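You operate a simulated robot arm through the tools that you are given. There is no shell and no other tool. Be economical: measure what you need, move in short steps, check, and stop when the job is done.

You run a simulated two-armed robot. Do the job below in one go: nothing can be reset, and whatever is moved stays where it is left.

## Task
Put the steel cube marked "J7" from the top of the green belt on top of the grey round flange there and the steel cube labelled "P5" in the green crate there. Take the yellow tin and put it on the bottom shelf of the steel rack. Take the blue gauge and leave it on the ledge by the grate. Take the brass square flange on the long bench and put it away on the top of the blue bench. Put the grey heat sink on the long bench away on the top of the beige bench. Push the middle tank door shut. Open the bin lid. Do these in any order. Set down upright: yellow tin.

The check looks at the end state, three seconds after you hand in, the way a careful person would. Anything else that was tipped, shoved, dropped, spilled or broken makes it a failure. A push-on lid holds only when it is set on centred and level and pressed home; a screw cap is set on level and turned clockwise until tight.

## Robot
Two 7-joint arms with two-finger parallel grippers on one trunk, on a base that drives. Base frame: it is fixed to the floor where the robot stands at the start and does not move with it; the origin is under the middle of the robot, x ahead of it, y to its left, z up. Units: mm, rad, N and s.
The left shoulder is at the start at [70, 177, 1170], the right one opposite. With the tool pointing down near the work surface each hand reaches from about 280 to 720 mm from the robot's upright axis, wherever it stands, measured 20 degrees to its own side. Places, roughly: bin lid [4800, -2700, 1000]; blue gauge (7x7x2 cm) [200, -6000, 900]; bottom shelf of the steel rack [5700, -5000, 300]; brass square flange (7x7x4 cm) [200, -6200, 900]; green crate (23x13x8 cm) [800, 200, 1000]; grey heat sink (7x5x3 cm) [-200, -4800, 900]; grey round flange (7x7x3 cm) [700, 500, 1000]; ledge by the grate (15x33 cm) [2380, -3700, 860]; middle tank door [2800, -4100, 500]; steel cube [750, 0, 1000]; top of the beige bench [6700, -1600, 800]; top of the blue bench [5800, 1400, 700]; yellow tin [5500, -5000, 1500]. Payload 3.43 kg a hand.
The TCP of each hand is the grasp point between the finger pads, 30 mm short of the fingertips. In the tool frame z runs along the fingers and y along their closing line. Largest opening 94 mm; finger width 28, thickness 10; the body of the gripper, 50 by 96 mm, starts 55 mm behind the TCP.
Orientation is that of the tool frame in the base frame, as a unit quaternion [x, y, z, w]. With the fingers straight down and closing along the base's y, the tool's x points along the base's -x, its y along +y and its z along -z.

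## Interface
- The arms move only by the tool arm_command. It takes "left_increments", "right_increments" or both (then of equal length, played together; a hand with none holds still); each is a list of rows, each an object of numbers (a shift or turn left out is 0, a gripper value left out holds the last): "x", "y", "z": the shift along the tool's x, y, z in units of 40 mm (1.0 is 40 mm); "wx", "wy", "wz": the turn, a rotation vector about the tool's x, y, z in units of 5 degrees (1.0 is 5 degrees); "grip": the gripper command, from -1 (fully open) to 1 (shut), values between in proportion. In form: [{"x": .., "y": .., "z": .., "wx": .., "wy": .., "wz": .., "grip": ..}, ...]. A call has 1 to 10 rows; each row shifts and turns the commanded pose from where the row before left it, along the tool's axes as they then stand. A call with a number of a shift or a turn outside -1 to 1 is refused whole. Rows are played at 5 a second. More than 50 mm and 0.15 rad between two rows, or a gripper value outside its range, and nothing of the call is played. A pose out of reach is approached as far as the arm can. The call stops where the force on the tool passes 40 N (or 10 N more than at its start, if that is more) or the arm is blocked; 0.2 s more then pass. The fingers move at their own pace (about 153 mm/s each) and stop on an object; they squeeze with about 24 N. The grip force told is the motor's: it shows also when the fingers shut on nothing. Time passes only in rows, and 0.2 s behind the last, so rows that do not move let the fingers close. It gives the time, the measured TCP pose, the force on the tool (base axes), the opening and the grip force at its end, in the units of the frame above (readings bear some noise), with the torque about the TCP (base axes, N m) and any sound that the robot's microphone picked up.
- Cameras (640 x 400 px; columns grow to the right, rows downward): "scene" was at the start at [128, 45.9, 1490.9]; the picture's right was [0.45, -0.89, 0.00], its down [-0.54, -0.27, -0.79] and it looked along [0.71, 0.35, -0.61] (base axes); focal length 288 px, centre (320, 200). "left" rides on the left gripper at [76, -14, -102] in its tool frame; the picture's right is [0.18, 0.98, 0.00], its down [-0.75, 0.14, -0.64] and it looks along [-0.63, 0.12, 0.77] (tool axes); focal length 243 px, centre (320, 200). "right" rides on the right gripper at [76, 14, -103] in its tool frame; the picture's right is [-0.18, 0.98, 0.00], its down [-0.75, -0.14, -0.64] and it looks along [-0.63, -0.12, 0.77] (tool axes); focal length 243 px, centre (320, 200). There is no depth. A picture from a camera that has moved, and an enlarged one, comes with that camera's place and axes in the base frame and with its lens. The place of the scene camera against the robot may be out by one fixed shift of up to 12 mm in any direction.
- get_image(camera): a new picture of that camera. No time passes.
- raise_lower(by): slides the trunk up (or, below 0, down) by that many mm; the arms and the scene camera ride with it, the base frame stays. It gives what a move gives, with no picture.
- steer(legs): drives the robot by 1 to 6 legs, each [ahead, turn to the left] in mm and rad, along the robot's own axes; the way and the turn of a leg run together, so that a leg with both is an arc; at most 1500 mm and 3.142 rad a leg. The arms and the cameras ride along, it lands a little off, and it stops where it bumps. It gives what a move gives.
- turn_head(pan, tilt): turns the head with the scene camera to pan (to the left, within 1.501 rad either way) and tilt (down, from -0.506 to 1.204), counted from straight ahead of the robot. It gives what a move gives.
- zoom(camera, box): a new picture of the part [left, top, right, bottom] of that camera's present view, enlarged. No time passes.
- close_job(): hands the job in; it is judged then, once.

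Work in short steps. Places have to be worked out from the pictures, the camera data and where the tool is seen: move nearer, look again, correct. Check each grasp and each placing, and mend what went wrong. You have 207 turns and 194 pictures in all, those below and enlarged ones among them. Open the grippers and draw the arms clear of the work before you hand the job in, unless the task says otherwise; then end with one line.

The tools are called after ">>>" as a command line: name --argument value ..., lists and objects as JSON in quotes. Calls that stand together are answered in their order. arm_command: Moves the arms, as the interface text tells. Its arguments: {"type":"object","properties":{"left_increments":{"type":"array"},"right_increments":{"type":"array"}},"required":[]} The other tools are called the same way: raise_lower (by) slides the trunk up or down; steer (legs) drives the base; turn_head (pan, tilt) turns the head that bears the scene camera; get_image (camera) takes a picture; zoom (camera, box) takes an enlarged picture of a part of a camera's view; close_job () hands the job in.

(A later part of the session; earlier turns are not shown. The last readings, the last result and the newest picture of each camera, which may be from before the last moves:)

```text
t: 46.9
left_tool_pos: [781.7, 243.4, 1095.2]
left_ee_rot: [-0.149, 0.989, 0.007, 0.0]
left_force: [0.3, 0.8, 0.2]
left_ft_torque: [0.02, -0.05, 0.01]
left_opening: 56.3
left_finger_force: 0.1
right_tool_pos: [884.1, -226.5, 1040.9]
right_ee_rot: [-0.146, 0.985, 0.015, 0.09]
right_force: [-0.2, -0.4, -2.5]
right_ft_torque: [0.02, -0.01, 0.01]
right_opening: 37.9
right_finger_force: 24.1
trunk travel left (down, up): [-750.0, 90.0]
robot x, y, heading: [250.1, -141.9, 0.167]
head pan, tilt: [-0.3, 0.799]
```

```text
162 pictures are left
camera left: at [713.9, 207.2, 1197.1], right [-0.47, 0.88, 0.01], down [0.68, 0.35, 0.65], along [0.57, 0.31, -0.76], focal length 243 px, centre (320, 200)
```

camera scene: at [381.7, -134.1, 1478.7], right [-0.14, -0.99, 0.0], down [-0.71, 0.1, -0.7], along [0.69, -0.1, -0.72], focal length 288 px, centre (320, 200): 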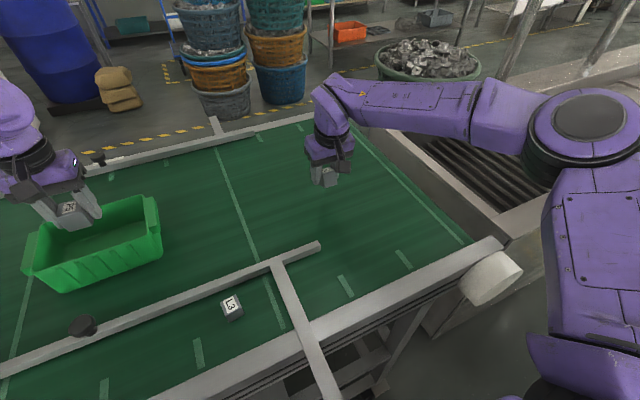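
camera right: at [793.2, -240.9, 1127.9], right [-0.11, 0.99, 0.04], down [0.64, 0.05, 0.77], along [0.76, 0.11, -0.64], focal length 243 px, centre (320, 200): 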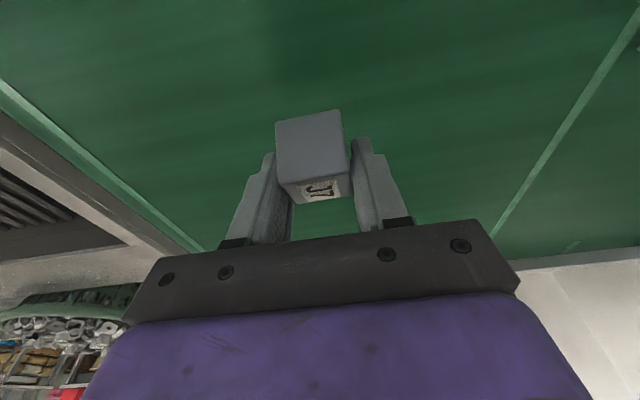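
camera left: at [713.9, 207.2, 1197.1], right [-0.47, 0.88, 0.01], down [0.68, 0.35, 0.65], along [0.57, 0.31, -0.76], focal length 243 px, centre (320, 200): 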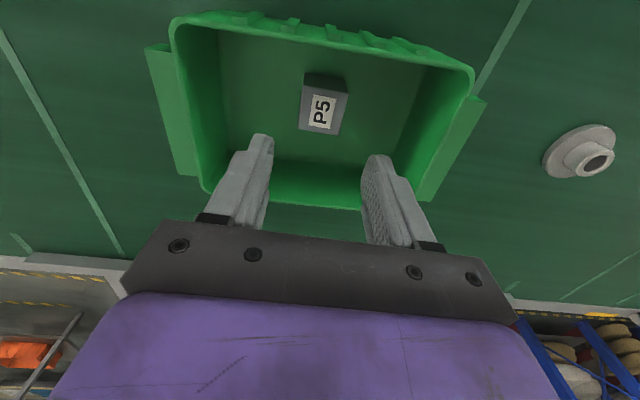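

P5 lies in the crate, and the flange is at about (695,527). I retract the right hand a little, then back off, drive left along the table and square up in front of the flange.

>>> arm_command --right_increments '[{"x": 0.9, "z": -0.3}, {"x": 0.9, "z": -0.3}, {"x": 0.9, "z": -0.3}, {"x": 0.9, "z": -0.3}]' --left_increments '[{"x": 0.9}, {"x": 0.9}, {"x": 0.9}, {"x": 0.9}]'

>>> steer --legs '[[-250, 0], [0, 1.39], [600, 0], [0, -1.26]]'

>>> turn_head --pan 0 --tilt 0.8

>>> get_image --camera "scene"

```text
t: 47.9
left_tool_pos: [640.6, 199.0, 1098.4]
left_ee_rot: [-0.151, 0.989, 0.008, 0.003]
left_force: [0.0, 0.3, 0.4]
left_ft_torque: [0.03, -0.05, 0.01]
left_opening: 56.3
left_finger_force: 0.1
right_tool_pos: [737.8, -272.6, 1062.4]
right_ee_rot: [-0.146, 0.985, 0.016, 0.092]
right_force: [-0.2, 0.0, -3.2]
right_ft_torque: [0.04, -0.02, -0.02]
right_opening: 38.2
right_finger_force: 24.2
trunk travel left (down, up): [-750.0, 90.0]
robot x, y, heading: [251.4, -142.1, 0.161]
head pan, tilt: [-0.3, 0.799]
```

```text
t: 59.3
left_tool_pos: [341.2, 818.7, 1096.9]
left_ee_rot: [-0.221, 0.975, 0.007, 0.0]
left_force: [-0.5, 0.0, 0.4]
left_ft_torque: [-0.01, -0.01, -0.01]
left_opening: 56.4
left_finger_force: 0.2
right_tool_pos: [507.2, 365.6, 1061.3]
right_ee_rot: [-0.219, 0.972, 0.021, 0.088]
right_force: [-0.1, -0.3, -2.5]
right_ft_torque: [-0.01, -0.03, 0.01]
right_opening: 38.0
right_finger_force: 23.7
trunk travel left (down, up): [-750.0, 90.0]
robot x, y, heading: [-0.5, 419.8, 0.31]
head pan, tilt: [-0.3, 0.799]
```

```text
t: 60.1
left_tool_pos: [342.2, 817.1, 1096.5]
left_ee_rot: [-0.222, 0.975, 0.007, 0.0]
left_force: [-0.6, -0.2, 1.1]
left_ft_torque: [0.0, 0.01, 0.01]
left_opening: 56.3
left_finger_force: 0.1
right_tool_pos: [507.3, 365.4, 1061.2]
right_ee_rot: [-0.219, 0.971, 0.022, 0.089]
right_force: [-0.4, -0.5, -2.4]
right_ft_torque: [0.0, -0.01, -0.01]
right_opening: 38.0
right_finger_force: 24.1
trunk travel left (down, up): [-750.0, 90.0]
robot x, y, heading: [2.3, 423.1, 0.312]
head pan, tilt: [0.0, 0.799]
```

```text
161 pictures are left
camera scene: at [126.9, 469.2, 1478.8], right [0.3, -0.95, 0.0], down [-0.68, -0.22, -0.7], along [0.66, 0.21, -0.72], focal length 288 px, centre (320, 200)
```

scene: 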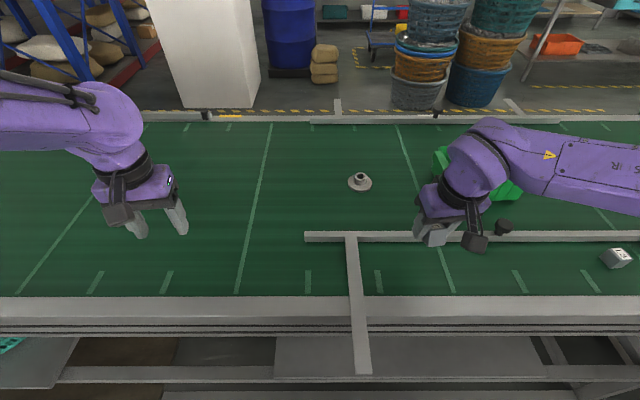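

The flange is about 700 mm ahead. I drive 80 mm forward, restore the 30° tilt so the cube is level, and zoom on the held cube to find its centre relative to the TCP.

>>> steer --legs '[[80, 0]]'

>>> arm_command --right_increments '[{"wy": -0.8}, {"wy": -0.8}, {"wy": -0.8}, {"wy": -0.8}, {"wy": -0.8}]'

>>> zoom --camera "right" --box '[220, 90, 420, 250]'

>>> get_image --camera "scene"

```text
t: 61.2
left_tool_pos: [410.7, 838.5, 1092.9]
left_ee_rot: [-0.223, 0.975, 0.006, -0.003]
left_force: [0.1, -0.5, -0.1]
left_ft_torque: [0.0, 0.11, -0.01]
left_opening: 56.5
left_finger_force: 0.1
right_tool_pos: [575.0, 386.1, 1057.3]
right_ee_rot: [-0.217, 0.972, 0.021, 0.085]
right_force: [0.1, 0.7, -3.3]
right_ft_torque: [0.01, 0.01, 0.0]
right_opening: 38.4
right_finger_force: 24.1
trunk travel left (down, up): [-750.0, 90.0]
robot x, y, heading: [64.9, 443.5, 0.306]
head pan, tilt: [0.0, 0.799]
stopped in leg 1: the robot was blocked; the commanded pose is now the measured one
```

```text
t: 62.4
left_tool_pos: [405.8, 838.0, 1096.8]
left_ee_rot: [-0.223, 0.975, 0.007, 0.0]
left_force: [0.0, -0.3, 0.2]
left_ft_torque: [-0.02, 0.04, -0.02]
left_opening: 56.5
left_finger_force: 0.0
right_tool_pos: [569.7, 383.6, 1061.4]
right_ee_rot: [-0.211, 0.941, 0.06, 0.257]
right_force: [0.1, -0.3, -3.3]
right_ft_torque: [-0.05, -0.01, 0.0]
right_opening: 37.8
right_finger_force: 24.6
trunk travel left (down, up): [-750.0, 90.0]
robot x, y, heading: [62.8, 440.0, 0.308]
head pan, tilt: [0.0, 0.799]
```

```text
2.50 times, centred on (320, 170) of right
camera zoom: at [458.0, 346.5, 1110.6], right [-0.28, 0.96, 0.1], down [0.35, 0.01, 0.94], along [0.89, 0.29, -0.34], focal length 606 px, centre (320, 275)
```

zoom: 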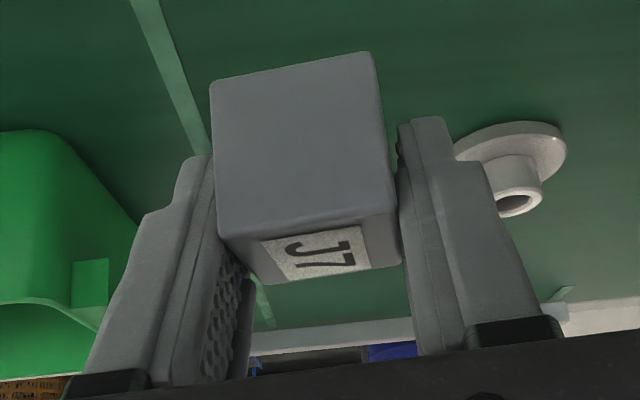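

```text
159 pictures are left
camera scene: at [189.5, 489.1, 1478.8], right [0.3, -0.95, 0.0], down [-0.68, -0.22, -0.7], along [0.66, 0.21, -0.72], focal length 288 px, centre (320, 200)
```

scene: 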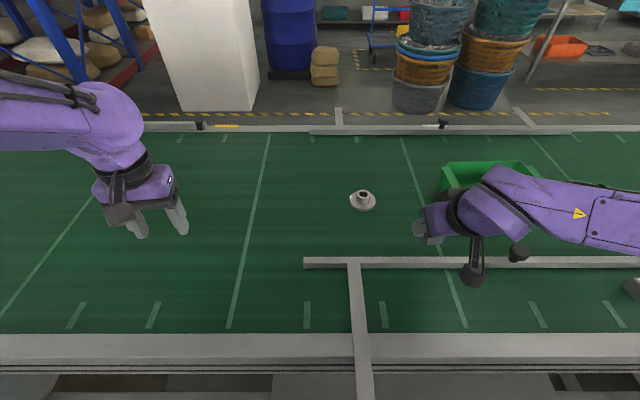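

The cube hangs level with its centre about 18 mm ahead of the TCP, roughly (586,389). I move it over the flange at (693,529), staying high.

>>> arm_command --right_increments '[{"x": -0.673, "y": 0.405, "z": 0.398}, {"x": -0.673, "y": 0.405, "z": 0.398}, {"x": -0.673, "y": 0.405, "z": 0.398}, {"x": -0.673, "y": 0.405, "z": 0.398}, {"x": -0.673, "y": 0.405, "z": 0.398}]'

>>> zoom --camera "right" --box '[220, 90, 420, 250]'

>>> zoom --camera "scene" --box '[280, 130, 440, 250]'

>>> get_image --camera "left"

```text
t: 63.6
left_tool_pos: [404.5, 839.6, 1094.5]
left_ee_rot: [-0.223, 0.975, 0.005, -0.001]
left_force: [0.1, 0.2, -0.9]
left_ft_torque: [0.01, -0.02, -0.01]
left_opening: 56.2
left_finger_force: 0.0
right_tool_pos: [678.0, 528.0, 1059.5]
right_ee_rot: [-0.211, 0.942, 0.058, 0.256]
right_force: [-0.6, 0.7, -3.1]
right_ft_torque: [0.0, 0.0, -0.03]
right_opening: 37.9
right_finger_force: 23.9
trunk travel left (down, up): [-750.0, 90.0]
robot x, y, heading: [62.6, 443.3, 0.308]
head pan, tilt: [0.0, 0.799]
```

```text
2.50 times, centred on (320, 170) of right
camera zoom: at [566.8, 489.8, 1109.9], right [-0.28, 0.96, 0.09], down [0.35, 0.01, 0.93], along [0.89, 0.29, -0.34], focal length 606 px, centre (320, 275)
```

zoom: 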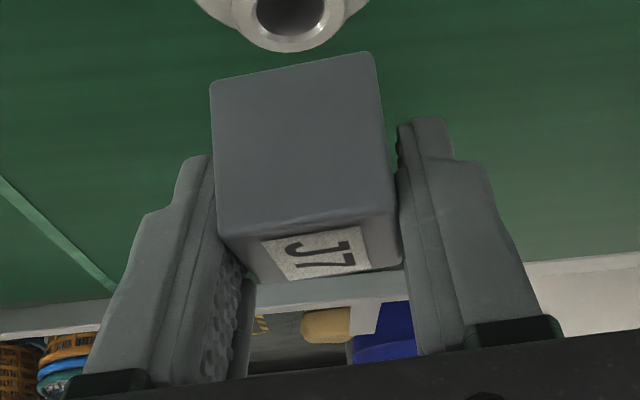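

```text
3.33 times, centred on (360, 190) of scene
camera zoom: at [190.4, 491.6, 1478.6], right [0.3, -0.95, 0.0], down [-0.68, -0.22, -0.7], along [0.66, 0.21, -0.72], focal length 960 px, centre (187, 233)
```

zoom: 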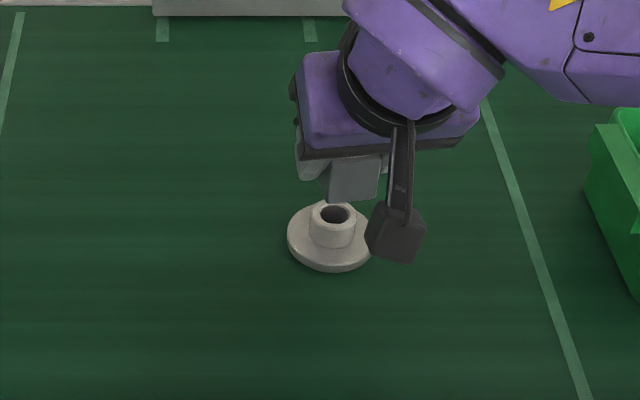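

```text
156 pictures are left
camera left: at [343.3, 793.3, 1197.1], right [-0.59, 0.81, 0.01], down [0.62, 0.45, 0.65], along [0.51, 0.39, -0.76], focal length 243 px, centre (320, 200)
```

left: 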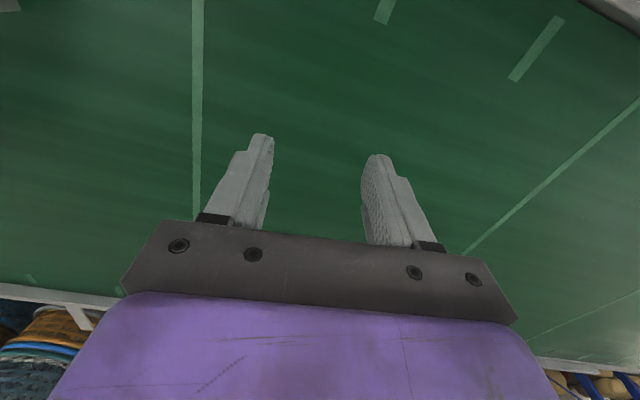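

The cube is within a few mm of the flange axis. I nudge 5 mm forward, descend 28 mm and check from the side.

>>> arm_command --right_increments '[{"x": 0.125, "y": -0.03, "z": 0.33}, {"x": 0.125, "z": 0.33}]'

>>> zoom --camera "right" --box '[220, 90, 420, 250]'

>>> zoom --camera "scene" --box '[320, 160, 400, 220]'

```text
t: 64.2
left_tool_pos: [406.0, 838.0, 1095.1]
left_ee_rot: [-0.222, 0.975, 0.008, 0.0]
left_force: [0.5, -0.7, -0.5]
left_ft_torque: [0.0, 0.02, -0.01]
left_opening: 56.1
left_finger_force: 0.0
right_tool_pos: [680.3, 526.9, 1032.4]
right_ee_rot: [-0.211, 0.942, 0.059, 0.256]
right_force: [-0.7, -0.4, -3.8]
right_ft_torque: [-0.04, 0.03, -0.01]
right_opening: 38.0
right_finger_force: 23.9
trunk travel left (down, up): [-750.0, 90.0]
robot x, y, heading: [61.9, 443.3, 0.308]
head pan, tilt: [0.0, 0.799]
```

```text
2.50 times, centred on (320, 170) of right
camera zoom: at [569.9, 488.3, 1081.2], right [-0.28, 0.96, 0.1], down [0.35, 0.01, 0.93], along [0.89, 0.29, -0.34], focal length 606 px, centre (320, 275)
```

zoom: 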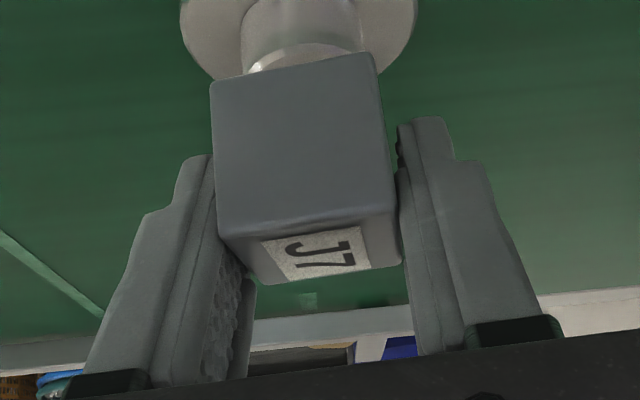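

```text
6.67 times, centred on (360, 190) of scene
camera zoom: at [190.1, 490.2, 1478.7], right [0.3, -0.95, 0.0], down [-0.68, -0.22, -0.7], along [0.66, 0.21, -0.72], focal length 1920 px, centre (53, 267)
```

zoom: 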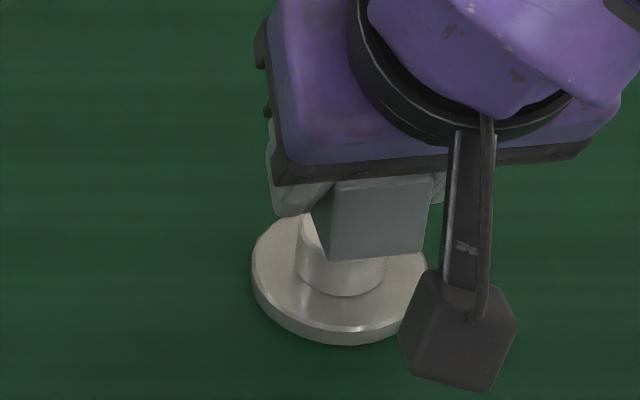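

From the scene the cube should go a few mm further left and forward. I nudge by (5,5), lower 8 mm and view again.

>>> arm_command --right_increments '[{"x": -0.14, "y": 0.06, "z": 0.085}, {"x": 0.1, "z": 0.17}]'

>>> zoom --camera "scene" --box '[320, 160, 400, 220]'

>>> zoom --camera "right" --box '[220, 70, 420, 230]'

```text
t: 64.8
left_tool_pos: [404.8, 838.5, 1097.4]
left_ee_rot: [-0.223, 0.975, 0.008, 0.0]
left_force: [0.8, -0.6, 0.2]
left_ft_torque: [0.03, 0.02, 0.01]
left_opening: 56.4
left_finger_force: 0.1
right_tool_pos: [685.4, 530.9, 1023.7]
right_ee_rot: [-0.211, 0.941, 0.059, 0.257]
right_force: [0.2, -0.3, -3.5]
right_ft_torque: [-0.03, -0.02, 0.02]
right_opening: 38.1
right_finger_force: 24.1
trunk travel left (down, up): [-750.0, 90.0]
robot x, y, heading: [63.2, 441.6, 0.311]
head pan, tilt: [0.0, 0.799]
```

```text
6.67 times, centred on (360, 190) of scene
camera zoom: at [189.7, 489.5, 1478.7], right [0.3, -0.95, 0.0], down [-0.68, -0.22, -0.7], along [0.66, 0.21, -0.72], focal length 1920 px, centre (53, 267)
```

zoom: 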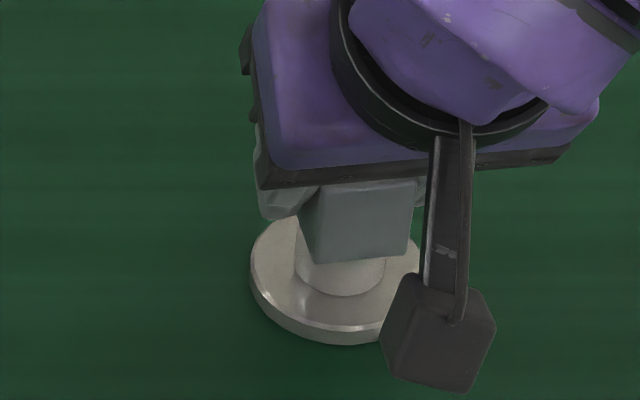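

```text
2.50 times, centred on (320, 150) of right
camera zoom: at [574.3, 493.0, 1073.8], right [-0.28, 0.96, 0.1], down [0.35, 0.01, 0.94], along [0.89, 0.29, -0.34], focal length 606 px, centre (320, 325)
```

zoom: 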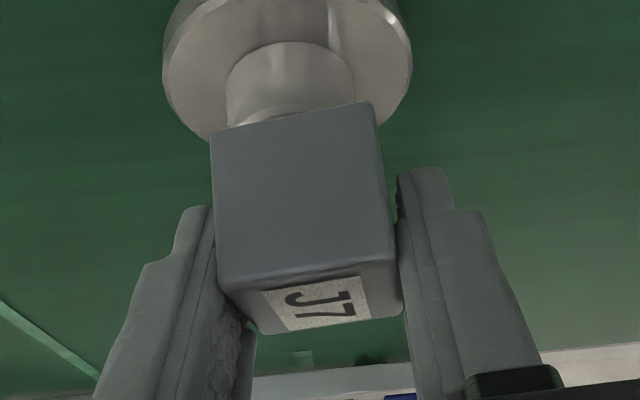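

Lateral alignment looks right. I lower in small steps until contact.

>>> arm_command --right_increments '[{"x": 0.064, "z": 0.108}, {"x": 0.064, "z": 0.108}]'

>>> zoom --camera "scene" --box '[320, 160, 400, 220]'

>>> zoom --camera "right" --box '[220, 70, 420, 230]'

```text
t: 65.4
left_tool_pos: [404.9, 837.3, 1095.7]
left_ee_rot: [-0.222, 0.975, 0.007, 0.0]
left_force: [0.5, 0.0, -0.8]
left_ft_torque: [-0.01, 0.0, -0.02]
left_opening: 56.5
left_finger_force: 0.1
right_tool_pos: [684.9, 530.3, 1013.5]
right_ee_rot: [-0.211, 0.941, 0.058, 0.256]
right_force: [0.6, 0.0, -3.4]
right_ft_torque: [0.01, 0.0, 0.01]
right_opening: 37.8
right_finger_force: 24.1
trunk travel left (down, up): [-750.0, 90.0]
robot x, y, heading: [64.6, 447.2, 0.308]
head pan, tilt: [0.0, 0.799]
```

```text
6.67 times, centred on (360, 190) of scene
camera zoom: at [189.5, 489.5, 1478.8], right [0.3, -0.95, 0.0], down [-0.68, -0.22, -0.7], along [0.66, 0.21, -0.72], focal length 1920 px, centre (53, 267)
```

zoom: 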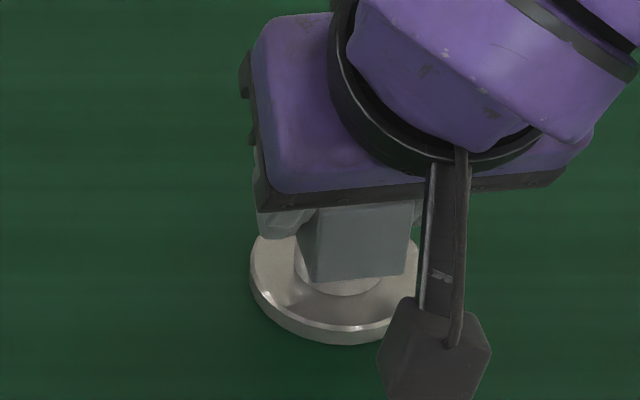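

```text
2.50 times, centred on (320, 150) of right
camera zoom: at [574.4, 492.7, 1064.0], right [-0.28, 0.96, 0.1], down [0.35, 0.01, 0.94], along [0.89, 0.29, -0.34], focal length 606 px, centre (320, 325)
```

zoom: 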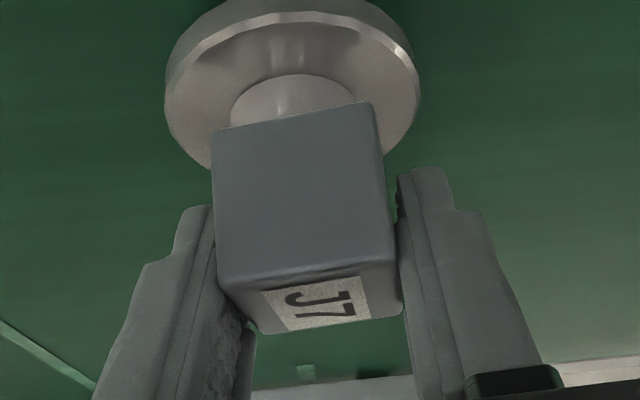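

No contact yet. By the row offsets the cube is about 8–9 mm short of the stub centre in the forward direction, so I shift forward 9 mm and lower gently.

>>> arm_command --right_increments '[{"x": -0.19, "z": 0.115}, {"x": 0.025, "z": 0.043}]'

>>> zoom --camera "scene" --box '[320, 160, 400, 220]'

>>> zoom --camera "right" --box '[220, 70, 420, 230]'

```text
t: 66.0
left_tool_pos: [404.5, 838.4, 1096.1]
left_ee_rot: [-0.222, 0.975, 0.007, 0.0]
left_force: [-0.2, 0.1, -0.1]
left_ft_torque: [0.01, 0.01, -0.03]
left_opening: 56.3
left_finger_force: 0.0
right_tool_pos: [692.4, 534.6, 1013.5]
right_ee_rot: [-0.21, 0.942, 0.058, 0.257]
right_force: [0.5, 0.1, -2.8]
right_ft_torque: [0.0, 0.02, 0.02]
right_opening: 37.9
right_finger_force: 24.2
trunk travel left (down, up): [-750.0, 90.0]
robot x, y, heading: [63.7, 443.9, 0.304]
head pan, tilt: [0.0, 0.799]
```

```text
6.67 times, centred on (360, 190) of scene
camera zoom: at [188.8, 489.4, 1478.8], right [0.3, -0.95, 0.0], down [-0.68, -0.22, -0.7], along [0.66, 0.21, -0.72], focal length 1920 px, centre (53, 267)
```

zoom: 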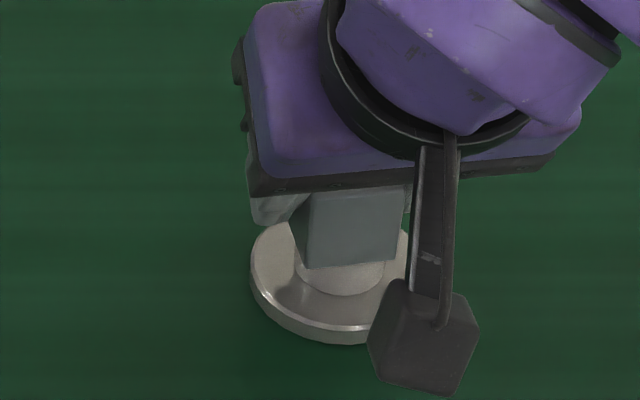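

```text
2.50 times, centred on (320, 150) of right
camera zoom: at [581.9, 496.7, 1062.4], right [-0.28, 0.96, 0.1], down [0.35, 0.01, 0.94], along [0.89, 0.29, -0.34], focal length 606 px, centre (320, 325)
```

zoom: 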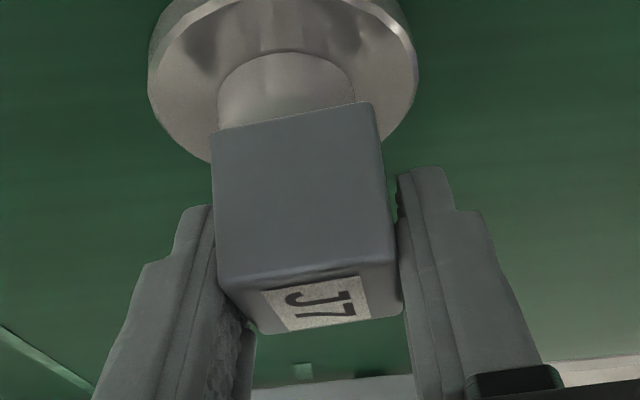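

Forward alignment is now good, and laterally about 1.5 mm too far left. I correct that and lower to contact.

>>> arm_command --right_increments '[{"x": 0.038, "y": -0.04, "z": 0.065}, {"x": 0.038, "z": 0.065}, {"x": 0.038, "z": 0.065}]'

```text
t: 66.8
left_tool_pos: [400.1, 836.2, 1098.8]
left_ee_rot: [-0.223, 0.975, 0.007, 0.003]
left_force: [1.7, -0.4, 0.8]
left_ft_torque: [0.0, 0.01, 0.01]
left_opening: 56.5
left_finger_force: 0.0
right_tool_pos: [692.9, 535.9, 1013.3]
right_ee_rot: [-0.21, 0.94, 0.06, 0.264]
right_force: [4.2, -0.3, 40.5]
right_ft_torque: [-0.18, -0.55, 0.09]
right_opening: 38.0
right_finger_force: 23.8
trunk travel left (down, up): [-750.0, 90.0]
robot x, y, heading: [64.2, 444.0, 0.31]
head pan, tilt: [0.0, 0.799]
```

There is contact at TCP 1013, which means the flange top is at about 979. I unload the pressure and check the alignment.

>>> arm_command --right_increments '[{"x": -0.09, "z": -0.15}]'

>>> zoom --camera "scene" --box '[320, 160, 400, 220]'

>>> zoom --camera "right" --box '[220, 70, 420, 230]'

```text
t: 67.2
left_tool_pos: [403.2, 837.5, 1097.2]
left_ee_rot: [-0.223, 0.975, 0.006, 0.001]
left_force: [0.4, -0.6, -0.1]
left_ft_torque: [0.01, -0.01, -0.02]
left_opening: 56.5
left_finger_force: 0.0
right_tool_pos: [693.6, 535.5, 1012.8]
right_ee_rot: [-0.212, 0.941, 0.058, 0.258]
right_force: [8.5, 4.0, 26.6]
right_ft_torque: [-0.03, -0.6, 0.04]
right_opening: 37.8
right_finger_force: 24.7
trunk travel left (down, up): [-750.0, 90.0]
robot x, y, heading: [61.9, 438.5, 0.31]
head pan, tilt: [0.0, 0.799]
```

```text
6.67 times, centred on (360, 190) of scene
camera zoom: at [186.4, 489.5, 1479.0], right [0.3, -0.95, 0.0], down [-0.68, -0.22, -0.7], along [0.67, 0.21, -0.72], focal length 1920 px, centre (53, 267)
```

zoom: 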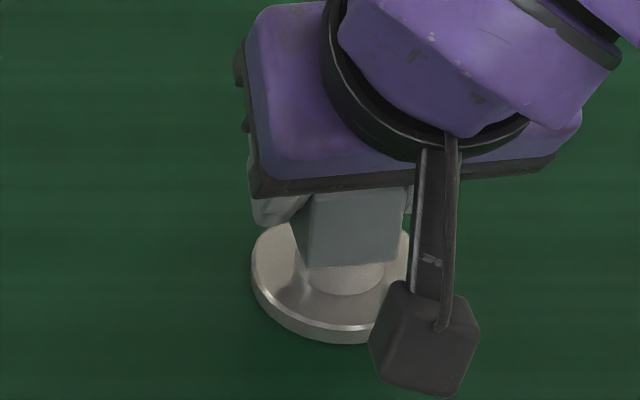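

```text
2.50 times, centred on (320, 150) of right
camera zoom: at [581.5, 496.5, 1061.5], right [-0.28, 0.96, 0.1], down [0.35, 0.01, 0.94], along [0.89, 0.29, -0.34], focal length 606 px, centre (320, 325)
```

zoom: 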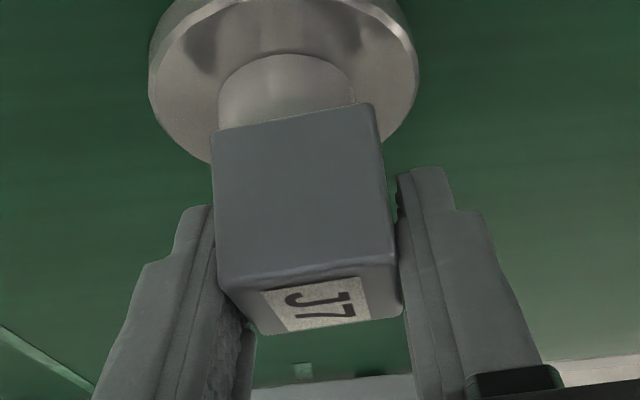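

The cube's near edge sits as expected for a centred placement. I unload, open and retreat along the fingers.

>>> arm_command --right_increments '[{"x": -0.064, "z": -0.108}, {"grip": 0.5}, {"grip": 0.1}, {"grip": -0.3}, {"grip": -0.3}]'

>>> arm_command --right_increments '[{"z": -0.5}, {"z": -0.8}, {"z": -1}, {"z": -1}]'

>>> zoom --camera "scene" --box '[320, 160, 400, 220]'

```text
t: 68.4
left_tool_pos: [403.1, 837.6, 1096.5]
left_ee_rot: [-0.222, 0.975, 0.007, 0.0]
left_force: [-0.1, -0.8, 0.3]
left_ft_torque: [-0.01, 0.0, -0.03]
left_opening: 56.2
left_finger_force: 0.1
right_tool_pos: [693.7, 534.8, 1015.0]
right_ee_rot: [-0.211, 0.941, 0.059, 0.257]
right_force: [0.9, 0.2, 0.1]
right_ft_torque: [0.02, 0.01, 0.02]
right_opening: 61.0
right_finger_force: 0.0
trunk travel left (down, up): [-750.0, 90.0]
robot x, y, heading: [62.1, 443.1, 0.309]
head pan, tilt: [0.0, 0.799]
```

```text
t: 69.4
left_tool_pos: [402.6, 837.1, 1097.6]
left_ee_rot: [-0.222, 0.975, 0.007, 0.001]
left_force: [-0.1, 0.1, 0.2]
left_ft_torque: [0.0, -0.01, -0.01]
left_opening: 56.6
left_finger_force: 0.0
right_tool_pos: [630.2, 505.2, 1129.5]
right_ee_rot: [-0.211, 0.941, 0.058, 0.257]
right_force: [-0.5, 0.2, -0.2]
right_ft_torque: [-0.01, 0.01, -0.01]
right_opening: 61.0
right_finger_force: 0.1
trunk travel left (down, up): [-750.0, 90.0]
robot x, y, heading: [59.9, 444.3, 0.311]
head pan, tilt: [0.0, 0.799]
```

```text
6.67 times, centred on (360, 190) of scene
camera zoom: at [187.0, 488.9, 1479.0], right [0.3, -0.95, 0.0], down [-0.68, -0.22, -0.7], along [0.67, 0.21, -0.72], focal length 1920 px, centre (53, 267)
```

zoom: 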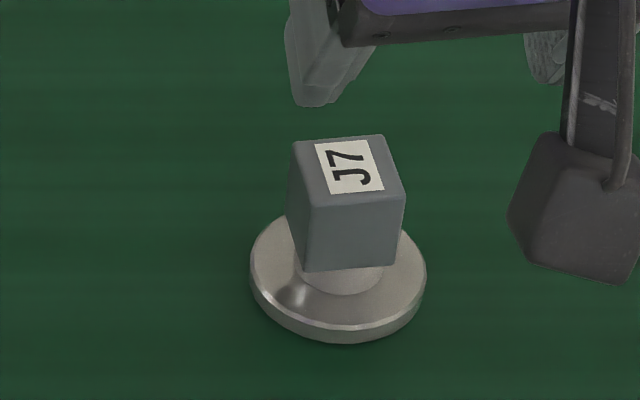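

J7 sits squarely on the flange. Now I fold the arms for driving, leveling the right hand and drawing both hands back.

>>> arm_command --right_increments '[{"wy": 1, "x": 0.5, "z": -0.6}, {"wy": 1, "x": 0.5, "z": -0.6}, {"wy": 1, "x": 0.6, "z": -0.4}, {"wy": 1, "x": 0.7, "z": -0.3}, {"wy": 1, "x": 0.8, "z": -0.2}, {"wy": 1.0, "x": 0.9}, {"x": 0.8}, {"z": -0.5, "grip": -1}]' --left_increments '[{"x": 0.5}, {"x": 0.5}, {"x": 0.5}, {"z": -0.5}, {"z": -0.5}, {"z": -0.5}, {"z": -0.5}, {"grip": -1}]'

>>> turn_head --pan -1.5 --tilt 0.3

>>> get_image --camera "scene"

>>> turn_head --pan 1.5 --tilt 0.3

>>> get_image --camera "scene"

```text
t: 71.2
left_tool_pos: [389.3, 853.5, 1150.4]
left_ee_rot: [-0.223, 0.975, -0.003, 0.001]
left_force: [0.1, 0.3, 0.1]
left_ft_torque: [-0.01, 0.02, 0.01]
left_opening: 94.0
left_finger_force: 0.0
left hand out of reach, approached as far as the arm can: row 2, 3, 4, 5, 6, 7
right_tool_pos: [437.9, 411.3, 1182.7]
right_ee_rot: [-0.219, 0.976, 0.002, 0.003]
right_force: [-0.1, 0.8, 0.4]
right_ft_torque: [-0.02, -0.01, 0.01]
right_opening: 94.0
right_finger_force: 0.1
trunk travel left (down, up): [-750.0, 90.0]
robot x, y, heading: [65.5, 440.7, 0.308]
head pan, tilt: [0.0, 0.799]
```

```text
t: 72.8
left_tool_pos: [388.8, 851.6, 1149.9]
left_ee_rot: [-0.224, 0.975, -0.003, 0.0]
left_force: [-0.3, 0.0, 0.7]
left_ft_torque: [-0.02, 0.0, 0.03]
left_opening: 94.1
left_finger_force: 0.0
right_tool_pos: [438.5, 410.3, 1182.5]
right_ee_rot: [-0.219, 0.976, 0.002, 0.004]
right_force: [0.7, -1.1, -0.1]
right_ft_torque: [0.0, -0.01, 0.0]
right_opening: 94.1
right_finger_force: 0.1
trunk travel left (down, up): [-750.0, 90.0]
robot x, y, heading: [61.3, 443.5, 0.311]
head pan, tilt: [-1.499, 0.3]
```

```text
144 pictures are left
camera scene: at [146.6, 378.1, 1523.2], right [-0.93, -0.37, 0.0], down [-0.11, 0.27, -0.96], along [0.35, -0.89, -0.3], focal length 288 px, centre (320, 200)
```

scene: 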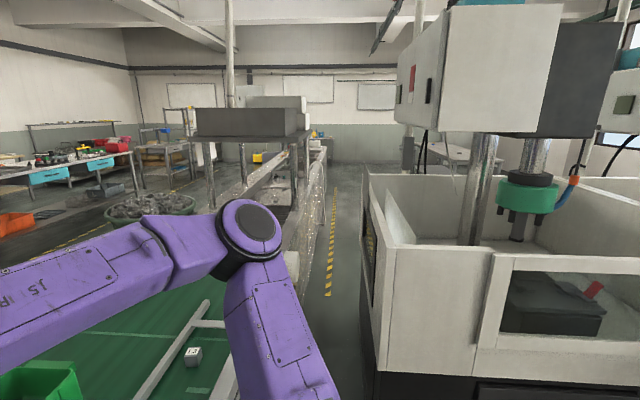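

```text
t: 75.4
left_tool_pos: [388.8, 850.7, 1150.1]
left_ee_rot: [-0.225, 0.974, -0.003, 0.0]
left_force: [-0.1, 1.3, -0.3]
left_ft_torque: [-0.01, 0.0, 0.02]
left_opening: 94.1
left_finger_force: 0.0
right_tool_pos: [437.6, 411.7, 1182.8]
right_ee_rot: [-0.219, 0.976, 0.001, 0.004]
right_force: [-0.2, 0.2, 0.2]
right_ft_torque: [-0.01, 0.02, 0.02]
right_opening: 94.2
right_finger_force: 0.1
trunk travel left (down, up): [-750.0, 90.0]
robot x, y, heading: [62.2, 441.3, 0.311]
head pan, tilt: [1.499, 0.3]
```

```text
143 pictures are left
camera scene: at [90.1, 555.6, 1523.2], right [0.97, 0.23, 0.0], down [0.07, -0.29, -0.96], along [-0.22, 0.93, -0.3], focal length 288 px, centre (320, 200)
```

scene: 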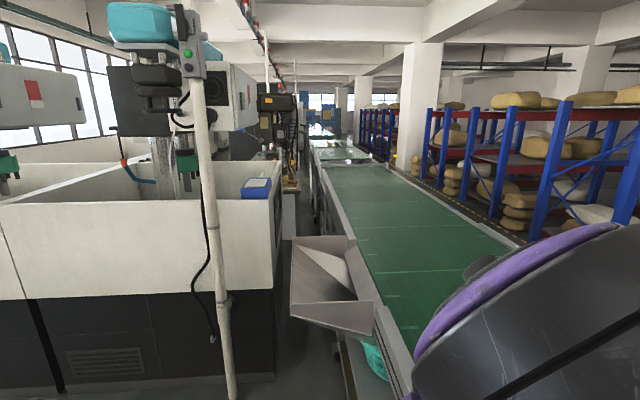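

The aisle to the right past the machine looks narrow (about 350–400 mm at floor level). I back away from the table and turn left to look at what is behind the start bay.

>>> steer --legs '[[-200, 0], [0, 1.6]]'

>>> turn_head --pan 0.9 --tilt 0.35

>>> get_image --camera "scene"

```text
t: 80.9
left_tool_pos: [-543.9, 695.9, 1150.1]
left_ee_rot: [0.855, -0.519, 0.002, -0.002]
left_force: [-1.8, -0.3, -0.4]
left_ft_torque: [-0.03, -0.01, 0.0]
left_opening: 93.9
left_finger_force: 0.2
right_tool_pos: [-105.5, 756.7, 1183.0]
right_ee_rot: [0.852, -0.523, -0.004, -0.002]
right_force: [-0.5, 0.2, 0.7]
right_ft_torque: [-0.03, -0.03, 0.02]
right_opening: 93.9
right_finger_force: 0.1
trunk travel left (down, up): [-750.0, 90.0]
robot x, y, heading: [-128.0, 384.0, 1.902]
head pan, tilt: [1.499, 0.3]
```

```text
t: 81.9
left_tool_pos: [-545.1, 695.0, 1149.8]
left_ee_rot: [0.855, -0.519, 0.003, -0.004]
left_force: [-0.6, 0.1, -1.4]
left_ft_torque: [-0.01, 0.0, 0.03]
left_opening: 94.0
left_finger_force: 0.1
right_tool_pos: [-105.4, 757.4, 1182.5]
right_ee_rot: [0.852, -0.523, -0.004, -0.002]
right_force: [-0.8, -1.2, -0.8]
right_ft_torque: [0.0, -0.02, -0.01]
right_opening: 93.8
right_finger_force: 0.1
trunk travel left (down, up): [-750.0, 90.0]
robot x, y, heading: [-126.9, 380.3, 1.906]
head pan, tilt: [0.901, 0.351]
```

```text
142 pictures are left
camera scene: at [-231.4, 466.5, 1518.5], right [0.33, 0.95, 0.0], down [0.32, -0.11, -0.94], along [-0.89, 0.31, -0.34], focal length 288 px, centre (320, 200)
```

scene: 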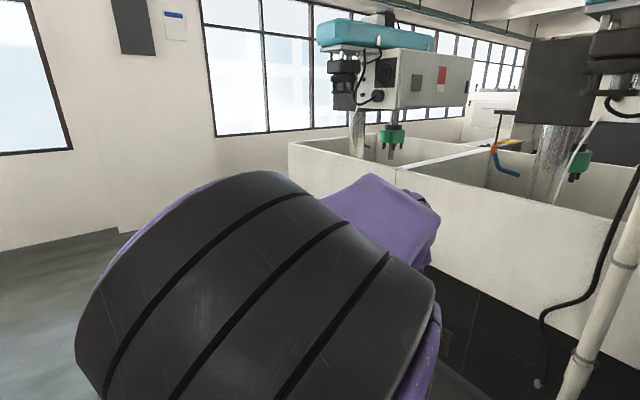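

There is open floor towards the wall behind the start. I turn further to look along -y.

>>> steer --legs '[[0, 1.3]]'

>>> turn_head --pan 0.5 --tilt 0.35

>>> get_image --camera "scene"

>>> turn_head --pan 1.3 --tilt 0.35

>>> get_image --camera "scene"

```text
t: 85.5
left_tool_pos: [-546.0, 70.6, 1149.6]
left_ee_rot: [0.995, 0.097, 0.0, -0.006]
left_force: [0.0, -0.2, 0.4]
left_ft_torque: [-0.02, -0.02, 0.01]
left_opening: 94.0
left_finger_force: 0.0
right_tool_pos: [-479.5, 509.5, 1183.2]
right_ee_rot: [0.996, 0.091, -0.005, 0.001]
right_force: [0.4, -0.3, 0.5]
right_ft_torque: [0.01, -0.03, -0.01]
right_opening: 94.1
right_finger_force: 0.0
trunk travel left (down, up): [-750.0, 90.0]
robot x, y, heading: [-128.0, 381.0, -3.089]
head pan, tilt: [0.901, 0.351]
```

```text
t: 86.4
left_tool_pos: [-545.8, 69.4, 1148.8]
left_ee_rot: [0.995, 0.096, -0.001, -0.006]
left_force: [0.6, -0.2, -0.4]
left_ft_torque: [-0.01, 0.0, 0.02]
left_opening: 94.1
left_finger_force: 0.0
right_tool_pos: [-481.7, 508.3, 1183.1]
right_ee_rot: [0.996, 0.092, -0.004, 0.002]
right_force: [0.6, 0.6, -0.3]
right_ft_torque: [0.01, 0.01, 0.03]
right_opening: 94.2
right_finger_force: 0.1
trunk travel left (down, up): [-750.0, 90.0]
robot x, y, heading: [-126.0, 384.1, -3.089]
head pan, tilt: [0.499, 0.351]
```

```text
141 pictures are left
camera scene: at [-256.3, 337.6, 1518.5], right [-0.52, 0.85, 0.0], down [0.29, 0.18, -0.94], along [-0.8, -0.49, -0.34], focal length 288 px, centre (320, 200)
```

scene: 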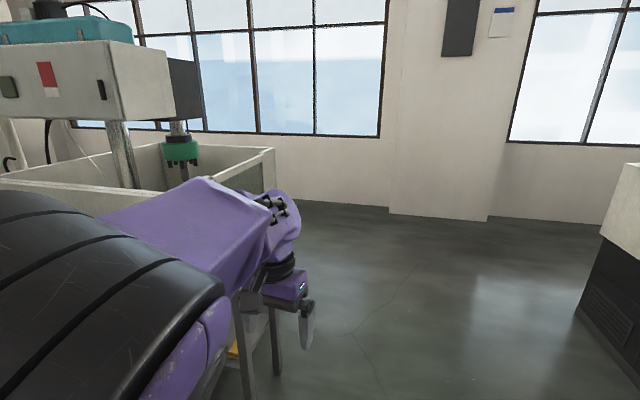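

```text
t: 87.5
left_tool_pos: [-545.8, 69.3, 1149.1]
left_ee_rot: [0.995, 0.097, 0.001, -0.005]
left_force: [-0.5, -0.2, 0.4]
left_ft_torque: [0.0, -0.02, 0.0]
left_opening: 94.1
left_finger_force: 0.1
right_tool_pos: [-481.1, 508.7, 1182.6]
right_ee_rot: [0.996, 0.091, -0.004, 0.001]
right_force: [0.8, -0.1, 0.9]
right_ft_torque: [-0.02, 0.01, -0.03]
right_opening: 93.9
right_finger_force: 0.0
trunk travel left (down, up): [-750.0, 90.0]
robot x, y, heading: [-130.8, 381.8, -3.086]
head pan, tilt: [1.3, 0.351]
```

```text
140 pictures are left
camera scene: at [-197.5, 295.6, 1518.5], right [-0.98, 0.22, 0.0], down [0.08, 0.34, -0.94], along [-0.21, -0.92, -0.34], focal length 288 px, centre (320, 200)
```

scene: 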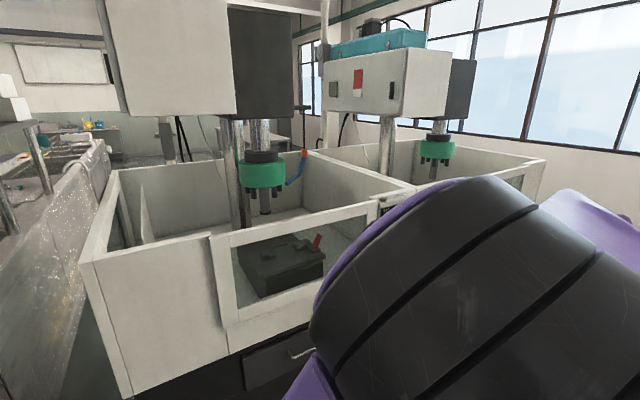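

The direct aisle is only about 380 mm wide, but behind the two machines there is a roughly 1.6 m gap along the window wall. I drive there and look along it.

>>> steer --legs '[[0, 0.24], [1500, 0], [1500, 0], [0, 1.5]]'

>>> turn_head --pan 0 --tilt 0.3

>>> get_image --camera "scene"

```text
t: 106.6
left_tool_pos: [-2674.4, -857.6, 1148.4]
left_ee_rot: [0.578, 0.816, -0.004, -0.004]
left_force: [0.2, -1.3, 0.7]
left_ft_torque: [0.01, 0.0, 0.01]
left_opening: 94.0
left_finger_force: 0.1
right_tool_pos: [-3117.8, -855.1, 1183.3]
right_ee_rot: [0.583, 0.812, -0.001, 0.004]
right_force: [0.4, -0.4, 1.0]
right_ft_torque: [0.01, 0.0, 0.01]
right_opening: 94.0
right_finger_force: 0.0
trunk travel left (down, up): [-750.0, 90.0]
robot x, y, heading: [-3042.7, -487.6, -1.378]
head pan, tilt: [1.3, 0.351]
```

```text
t: 108.1
left_tool_pos: [-2673.7, -858.2, 1149.7]
left_ee_rot: [0.578, 0.816, -0.005, -0.004]
left_force: [0.4, 0.2, 0.3]
left_ft_torque: [0.0, 0.02, 0.05]
left_opening: 94.1
left_finger_force: 0.1
right_tool_pos: [-3117.5, -855.1, 1183.2]
right_ee_rot: [0.583, 0.812, -0.001, 0.005]
right_force: [-0.2, 0.2, 0.3]
right_ft_torque: [0.02, 0.03, 0.03]
right_opening: 93.9
right_finger_force: 0.0
trunk travel left (down, up): [-750.0, 90.0]
robot x, y, heading: [-3039.5, -490.3, -1.375]
head pan, tilt: [0.0, 0.3]
```

```text
139 pictures are left
camera scene: at [-3014.6, -621.0, 1523.2], right [-0.98, -0.19, 0.0], down [-0.06, 0.29, -0.96], along [0.18, -0.94, -0.3], focal length 288 px, centre (320, 200)
```

scene: 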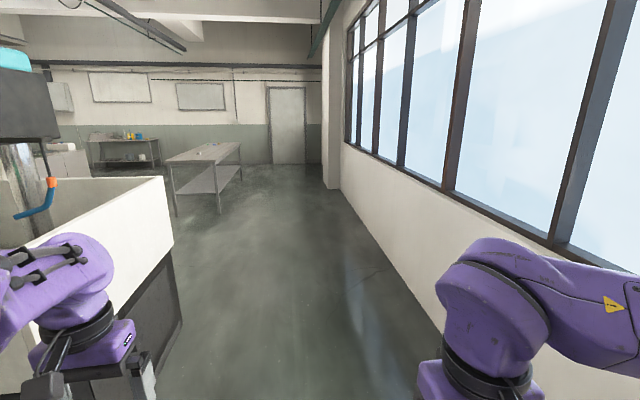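

The way ahead is clear, and the light grey table on the left is the long bench. I drive along the wall towards it.

>>> steer --legs '[[0, 0.095], [1500, 0], [1500, 0], [900, 0], [0, 0.6]]'

>>> turn_head --pan 0 --tilt 0.4

>>> get_image --camera "scene"

```text
t: 129.2
left_tool_pos: [-1358.7, -4255.8, 1149.7]
left_ee_rot: [0.245, 0.97, -0.005, -0.002]
left_force: [0.3, 0.8, -0.1]
left_ft_torque: [0.01, -0.05, -0.03]
left_opening: 93.9
left_finger_force: 0.1
right_tool_pos: [-1686.7, -4553.3, 1182.1]
right_ee_rot: [0.249, 0.968, 0.001, 0.005]
right_force: [0.4, -0.2, 0.0]
right_ft_torque: [-0.04, -0.01, -0.01]
right_opening: 93.8
right_finger_force: 0.0
trunk travel left (down, up): [-750.0, 90.0]
robot x, y, heading: [-1877.5, -4228.8, -0.639]
head pan, tilt: [0.0, 0.3]
```

```text
t: 129.8
left_tool_pos: [-1357.9, -4255.4, 1149.4]
left_ee_rot: [0.245, 0.97, -0.005, -0.002]
left_force: [-0.1, -0.1, 1.6]
left_ft_torque: [-0.01, -0.01, 0.0]
left_opening: 93.9
left_finger_force: 0.1
right_tool_pos: [-1686.6, -4553.2, 1184.1]
right_ee_rot: [0.249, 0.968, -0.001, 0.004]
right_force: [-0.9, -0.3, 0.4]
right_ft_torque: [-0.02, 0.01, 0.02]
right_opening: 94.1
right_finger_force: 0.0
trunk travel left (down, up): [-750.0, 90.0]
robot x, y, heading: [-1884.5, -4232.3, -0.638]
head pan, tilt: [0.0, 0.4]
```

```text
138 pictures are left
camera scene: at [-1764.5, -4308.3, 1514.0], right [-0.6, -0.8, 0.0], down [-0.31, 0.23, -0.92], along [0.74, -0.55, -0.39], focal length 288 px, centre (320, 200)
```

scene: 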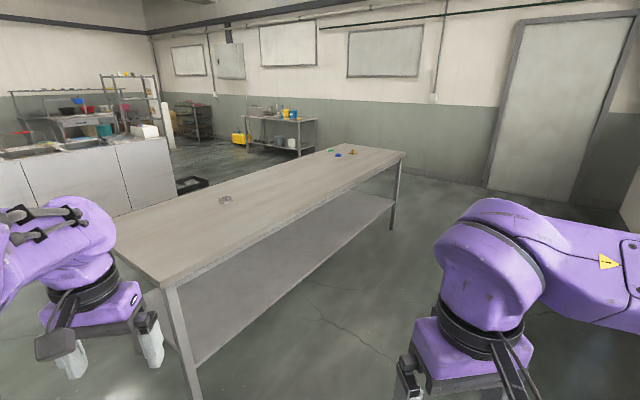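

The bench is about 640 mm wide (n -2010…-1372) and the items lie nearer its far side. I go around the near end to the far side.

>>> steer --legs '[[0, 1.15], [1450, 0], [0, -0.56], [743, 0], [0, -1.23]]'

>>> turn_head --pan -0.3 --tilt 0.4

>>> get_image --camera "scene"

```text
t: 148.2
left_tool_pos: [530.4, -3987.1, 1148.0]
left_ee_rot: [0.567, 0.823, -0.004, -0.004]
left_force: [-0.1, -0.4, -0.9]
left_ft_torque: [0.02, 0.0, 0.0]
left_opening: 94.0
left_finger_force: 0.0
right_tool_pos: [86.1, -3996.1, 1183.3]
right_ee_rot: [0.572, 0.82, -0.002, 0.004]
right_force: [-0.2, 1.5, -0.6]
right_ft_torque: [-0.03, 0.0, 0.01]
right_opening: 94.1
right_finger_force: 0.0
trunk travel left (down, up): [-750.0, 90.0]
robot x, y, heading: [150.4, -3628.0, -1.355]
head pan, tilt: [0.0, 0.4]
```

```text
t: 149.0
left_tool_pos: [530.0, -3987.3, 1148.5]
left_ee_rot: [0.566, 0.824, -0.004, -0.005]
left_force: [0.3, 0.6, -0.3]
left_ft_torque: [0.01, 0.02, 0.0]
left_opening: 94.1
left_finger_force: 0.0
right_tool_pos: [85.7, -3995.3, 1183.2]
right_ee_rot: [0.573, 0.82, -0.002, 0.004]
right_force: [0.3, 0.1, 0.2]
right_ft_torque: [0.02, -0.01, 0.04]
right_opening: 93.9
right_finger_force: 0.1
trunk travel left (down, up): [-750.0, 90.0]
robot x, y, heading: [153.4, -3625.9, -1.354]
head pan, tilt: [-0.3, 0.4]
```

```text
137 pictures are left
camera scene: at [155.1, -3760.4, 1513.9], right [-1.0, 0.08, 0.0], down [0.03, 0.39, -0.92], along [-0.07, -0.92, -0.39], focal length 288 px, centre (320, 200)
```

scene: 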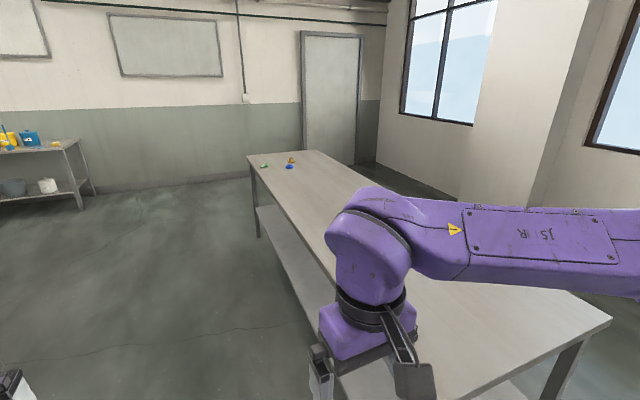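

The gauge is at about (232,-5925), the brass flange at (218,-6128), and a green object sits nearer the edge at about (427,-5993). I drive along the bench, face it and look.

>>> steer --legs '[[0, 0.185], [1200, 0], [0, -0.111], [1130, 0], [0, -1.57]]'

>>> turn_head --pan 0 --tilt 0.8

>>> get_image --camera "scene"

```text
t: 165.6
left_tool_pos: [667.4, -6209.6, 1148.3]
left_ee_rot: [0.976, 0.22, 0.001, -0.005]
left_force: [0.3, -0.1, -0.4]
left_ft_torque: [-0.01, -0.01, 0.01]
left_opening: 93.7
left_finger_force: 0.1
right_tool_pos: [623.9, -5768.9, 1183.0]
right_ee_rot: [0.977, 0.214, -0.004, 0.001]
right_force: [0.3, -0.5, 0.1]
right_ft_torque: [0.04, 0.0, 0.0]
right_opening: 94.0
right_finger_force: 0.0
trunk travel left (down, up): [-750.0, 90.0]
robot x, y, heading: [999.0, -5806.3, -2.846]
head pan, tilt: [-0.3, 0.4]
```

```text
t: 166.5
left_tool_pos: [668.0, -6209.2, 1148.7]
left_ee_rot: [0.976, 0.219, 0.0, -0.006]
left_force: [0.1, 0.4, 0.3]
left_ft_torque: [-0.03, 0.0, 0.0]
left_opening: 94.3
left_finger_force: 0.1
right_tool_pos: [622.2, -5768.6, 1182.6]
right_ee_rot: [0.977, 0.214, -0.005, 0.002]
right_force: [0.1, 1.3, -0.2]
right_ft_torque: [-0.02, -0.04, 0.01]
right_opening: 93.8
right_finger_force: 0.1
trunk travel left (down, up): [-750.0, 90.0]
robot x, y, heading: [997.7, -5799.5, -2.845]
head pan, tilt: [0.0, 0.799]
```

```text
136 pictures are left
camera scene: at [872.2, -5835.0, 1478.9], right [-0.29, 0.96, 0.0], down [0.69, 0.21, -0.7], along [-0.67, -0.2, -0.72], focal length 288 px, centre (320, 200)
```

scene: 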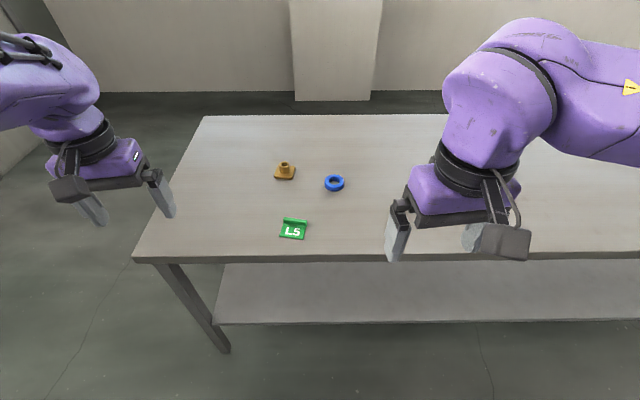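

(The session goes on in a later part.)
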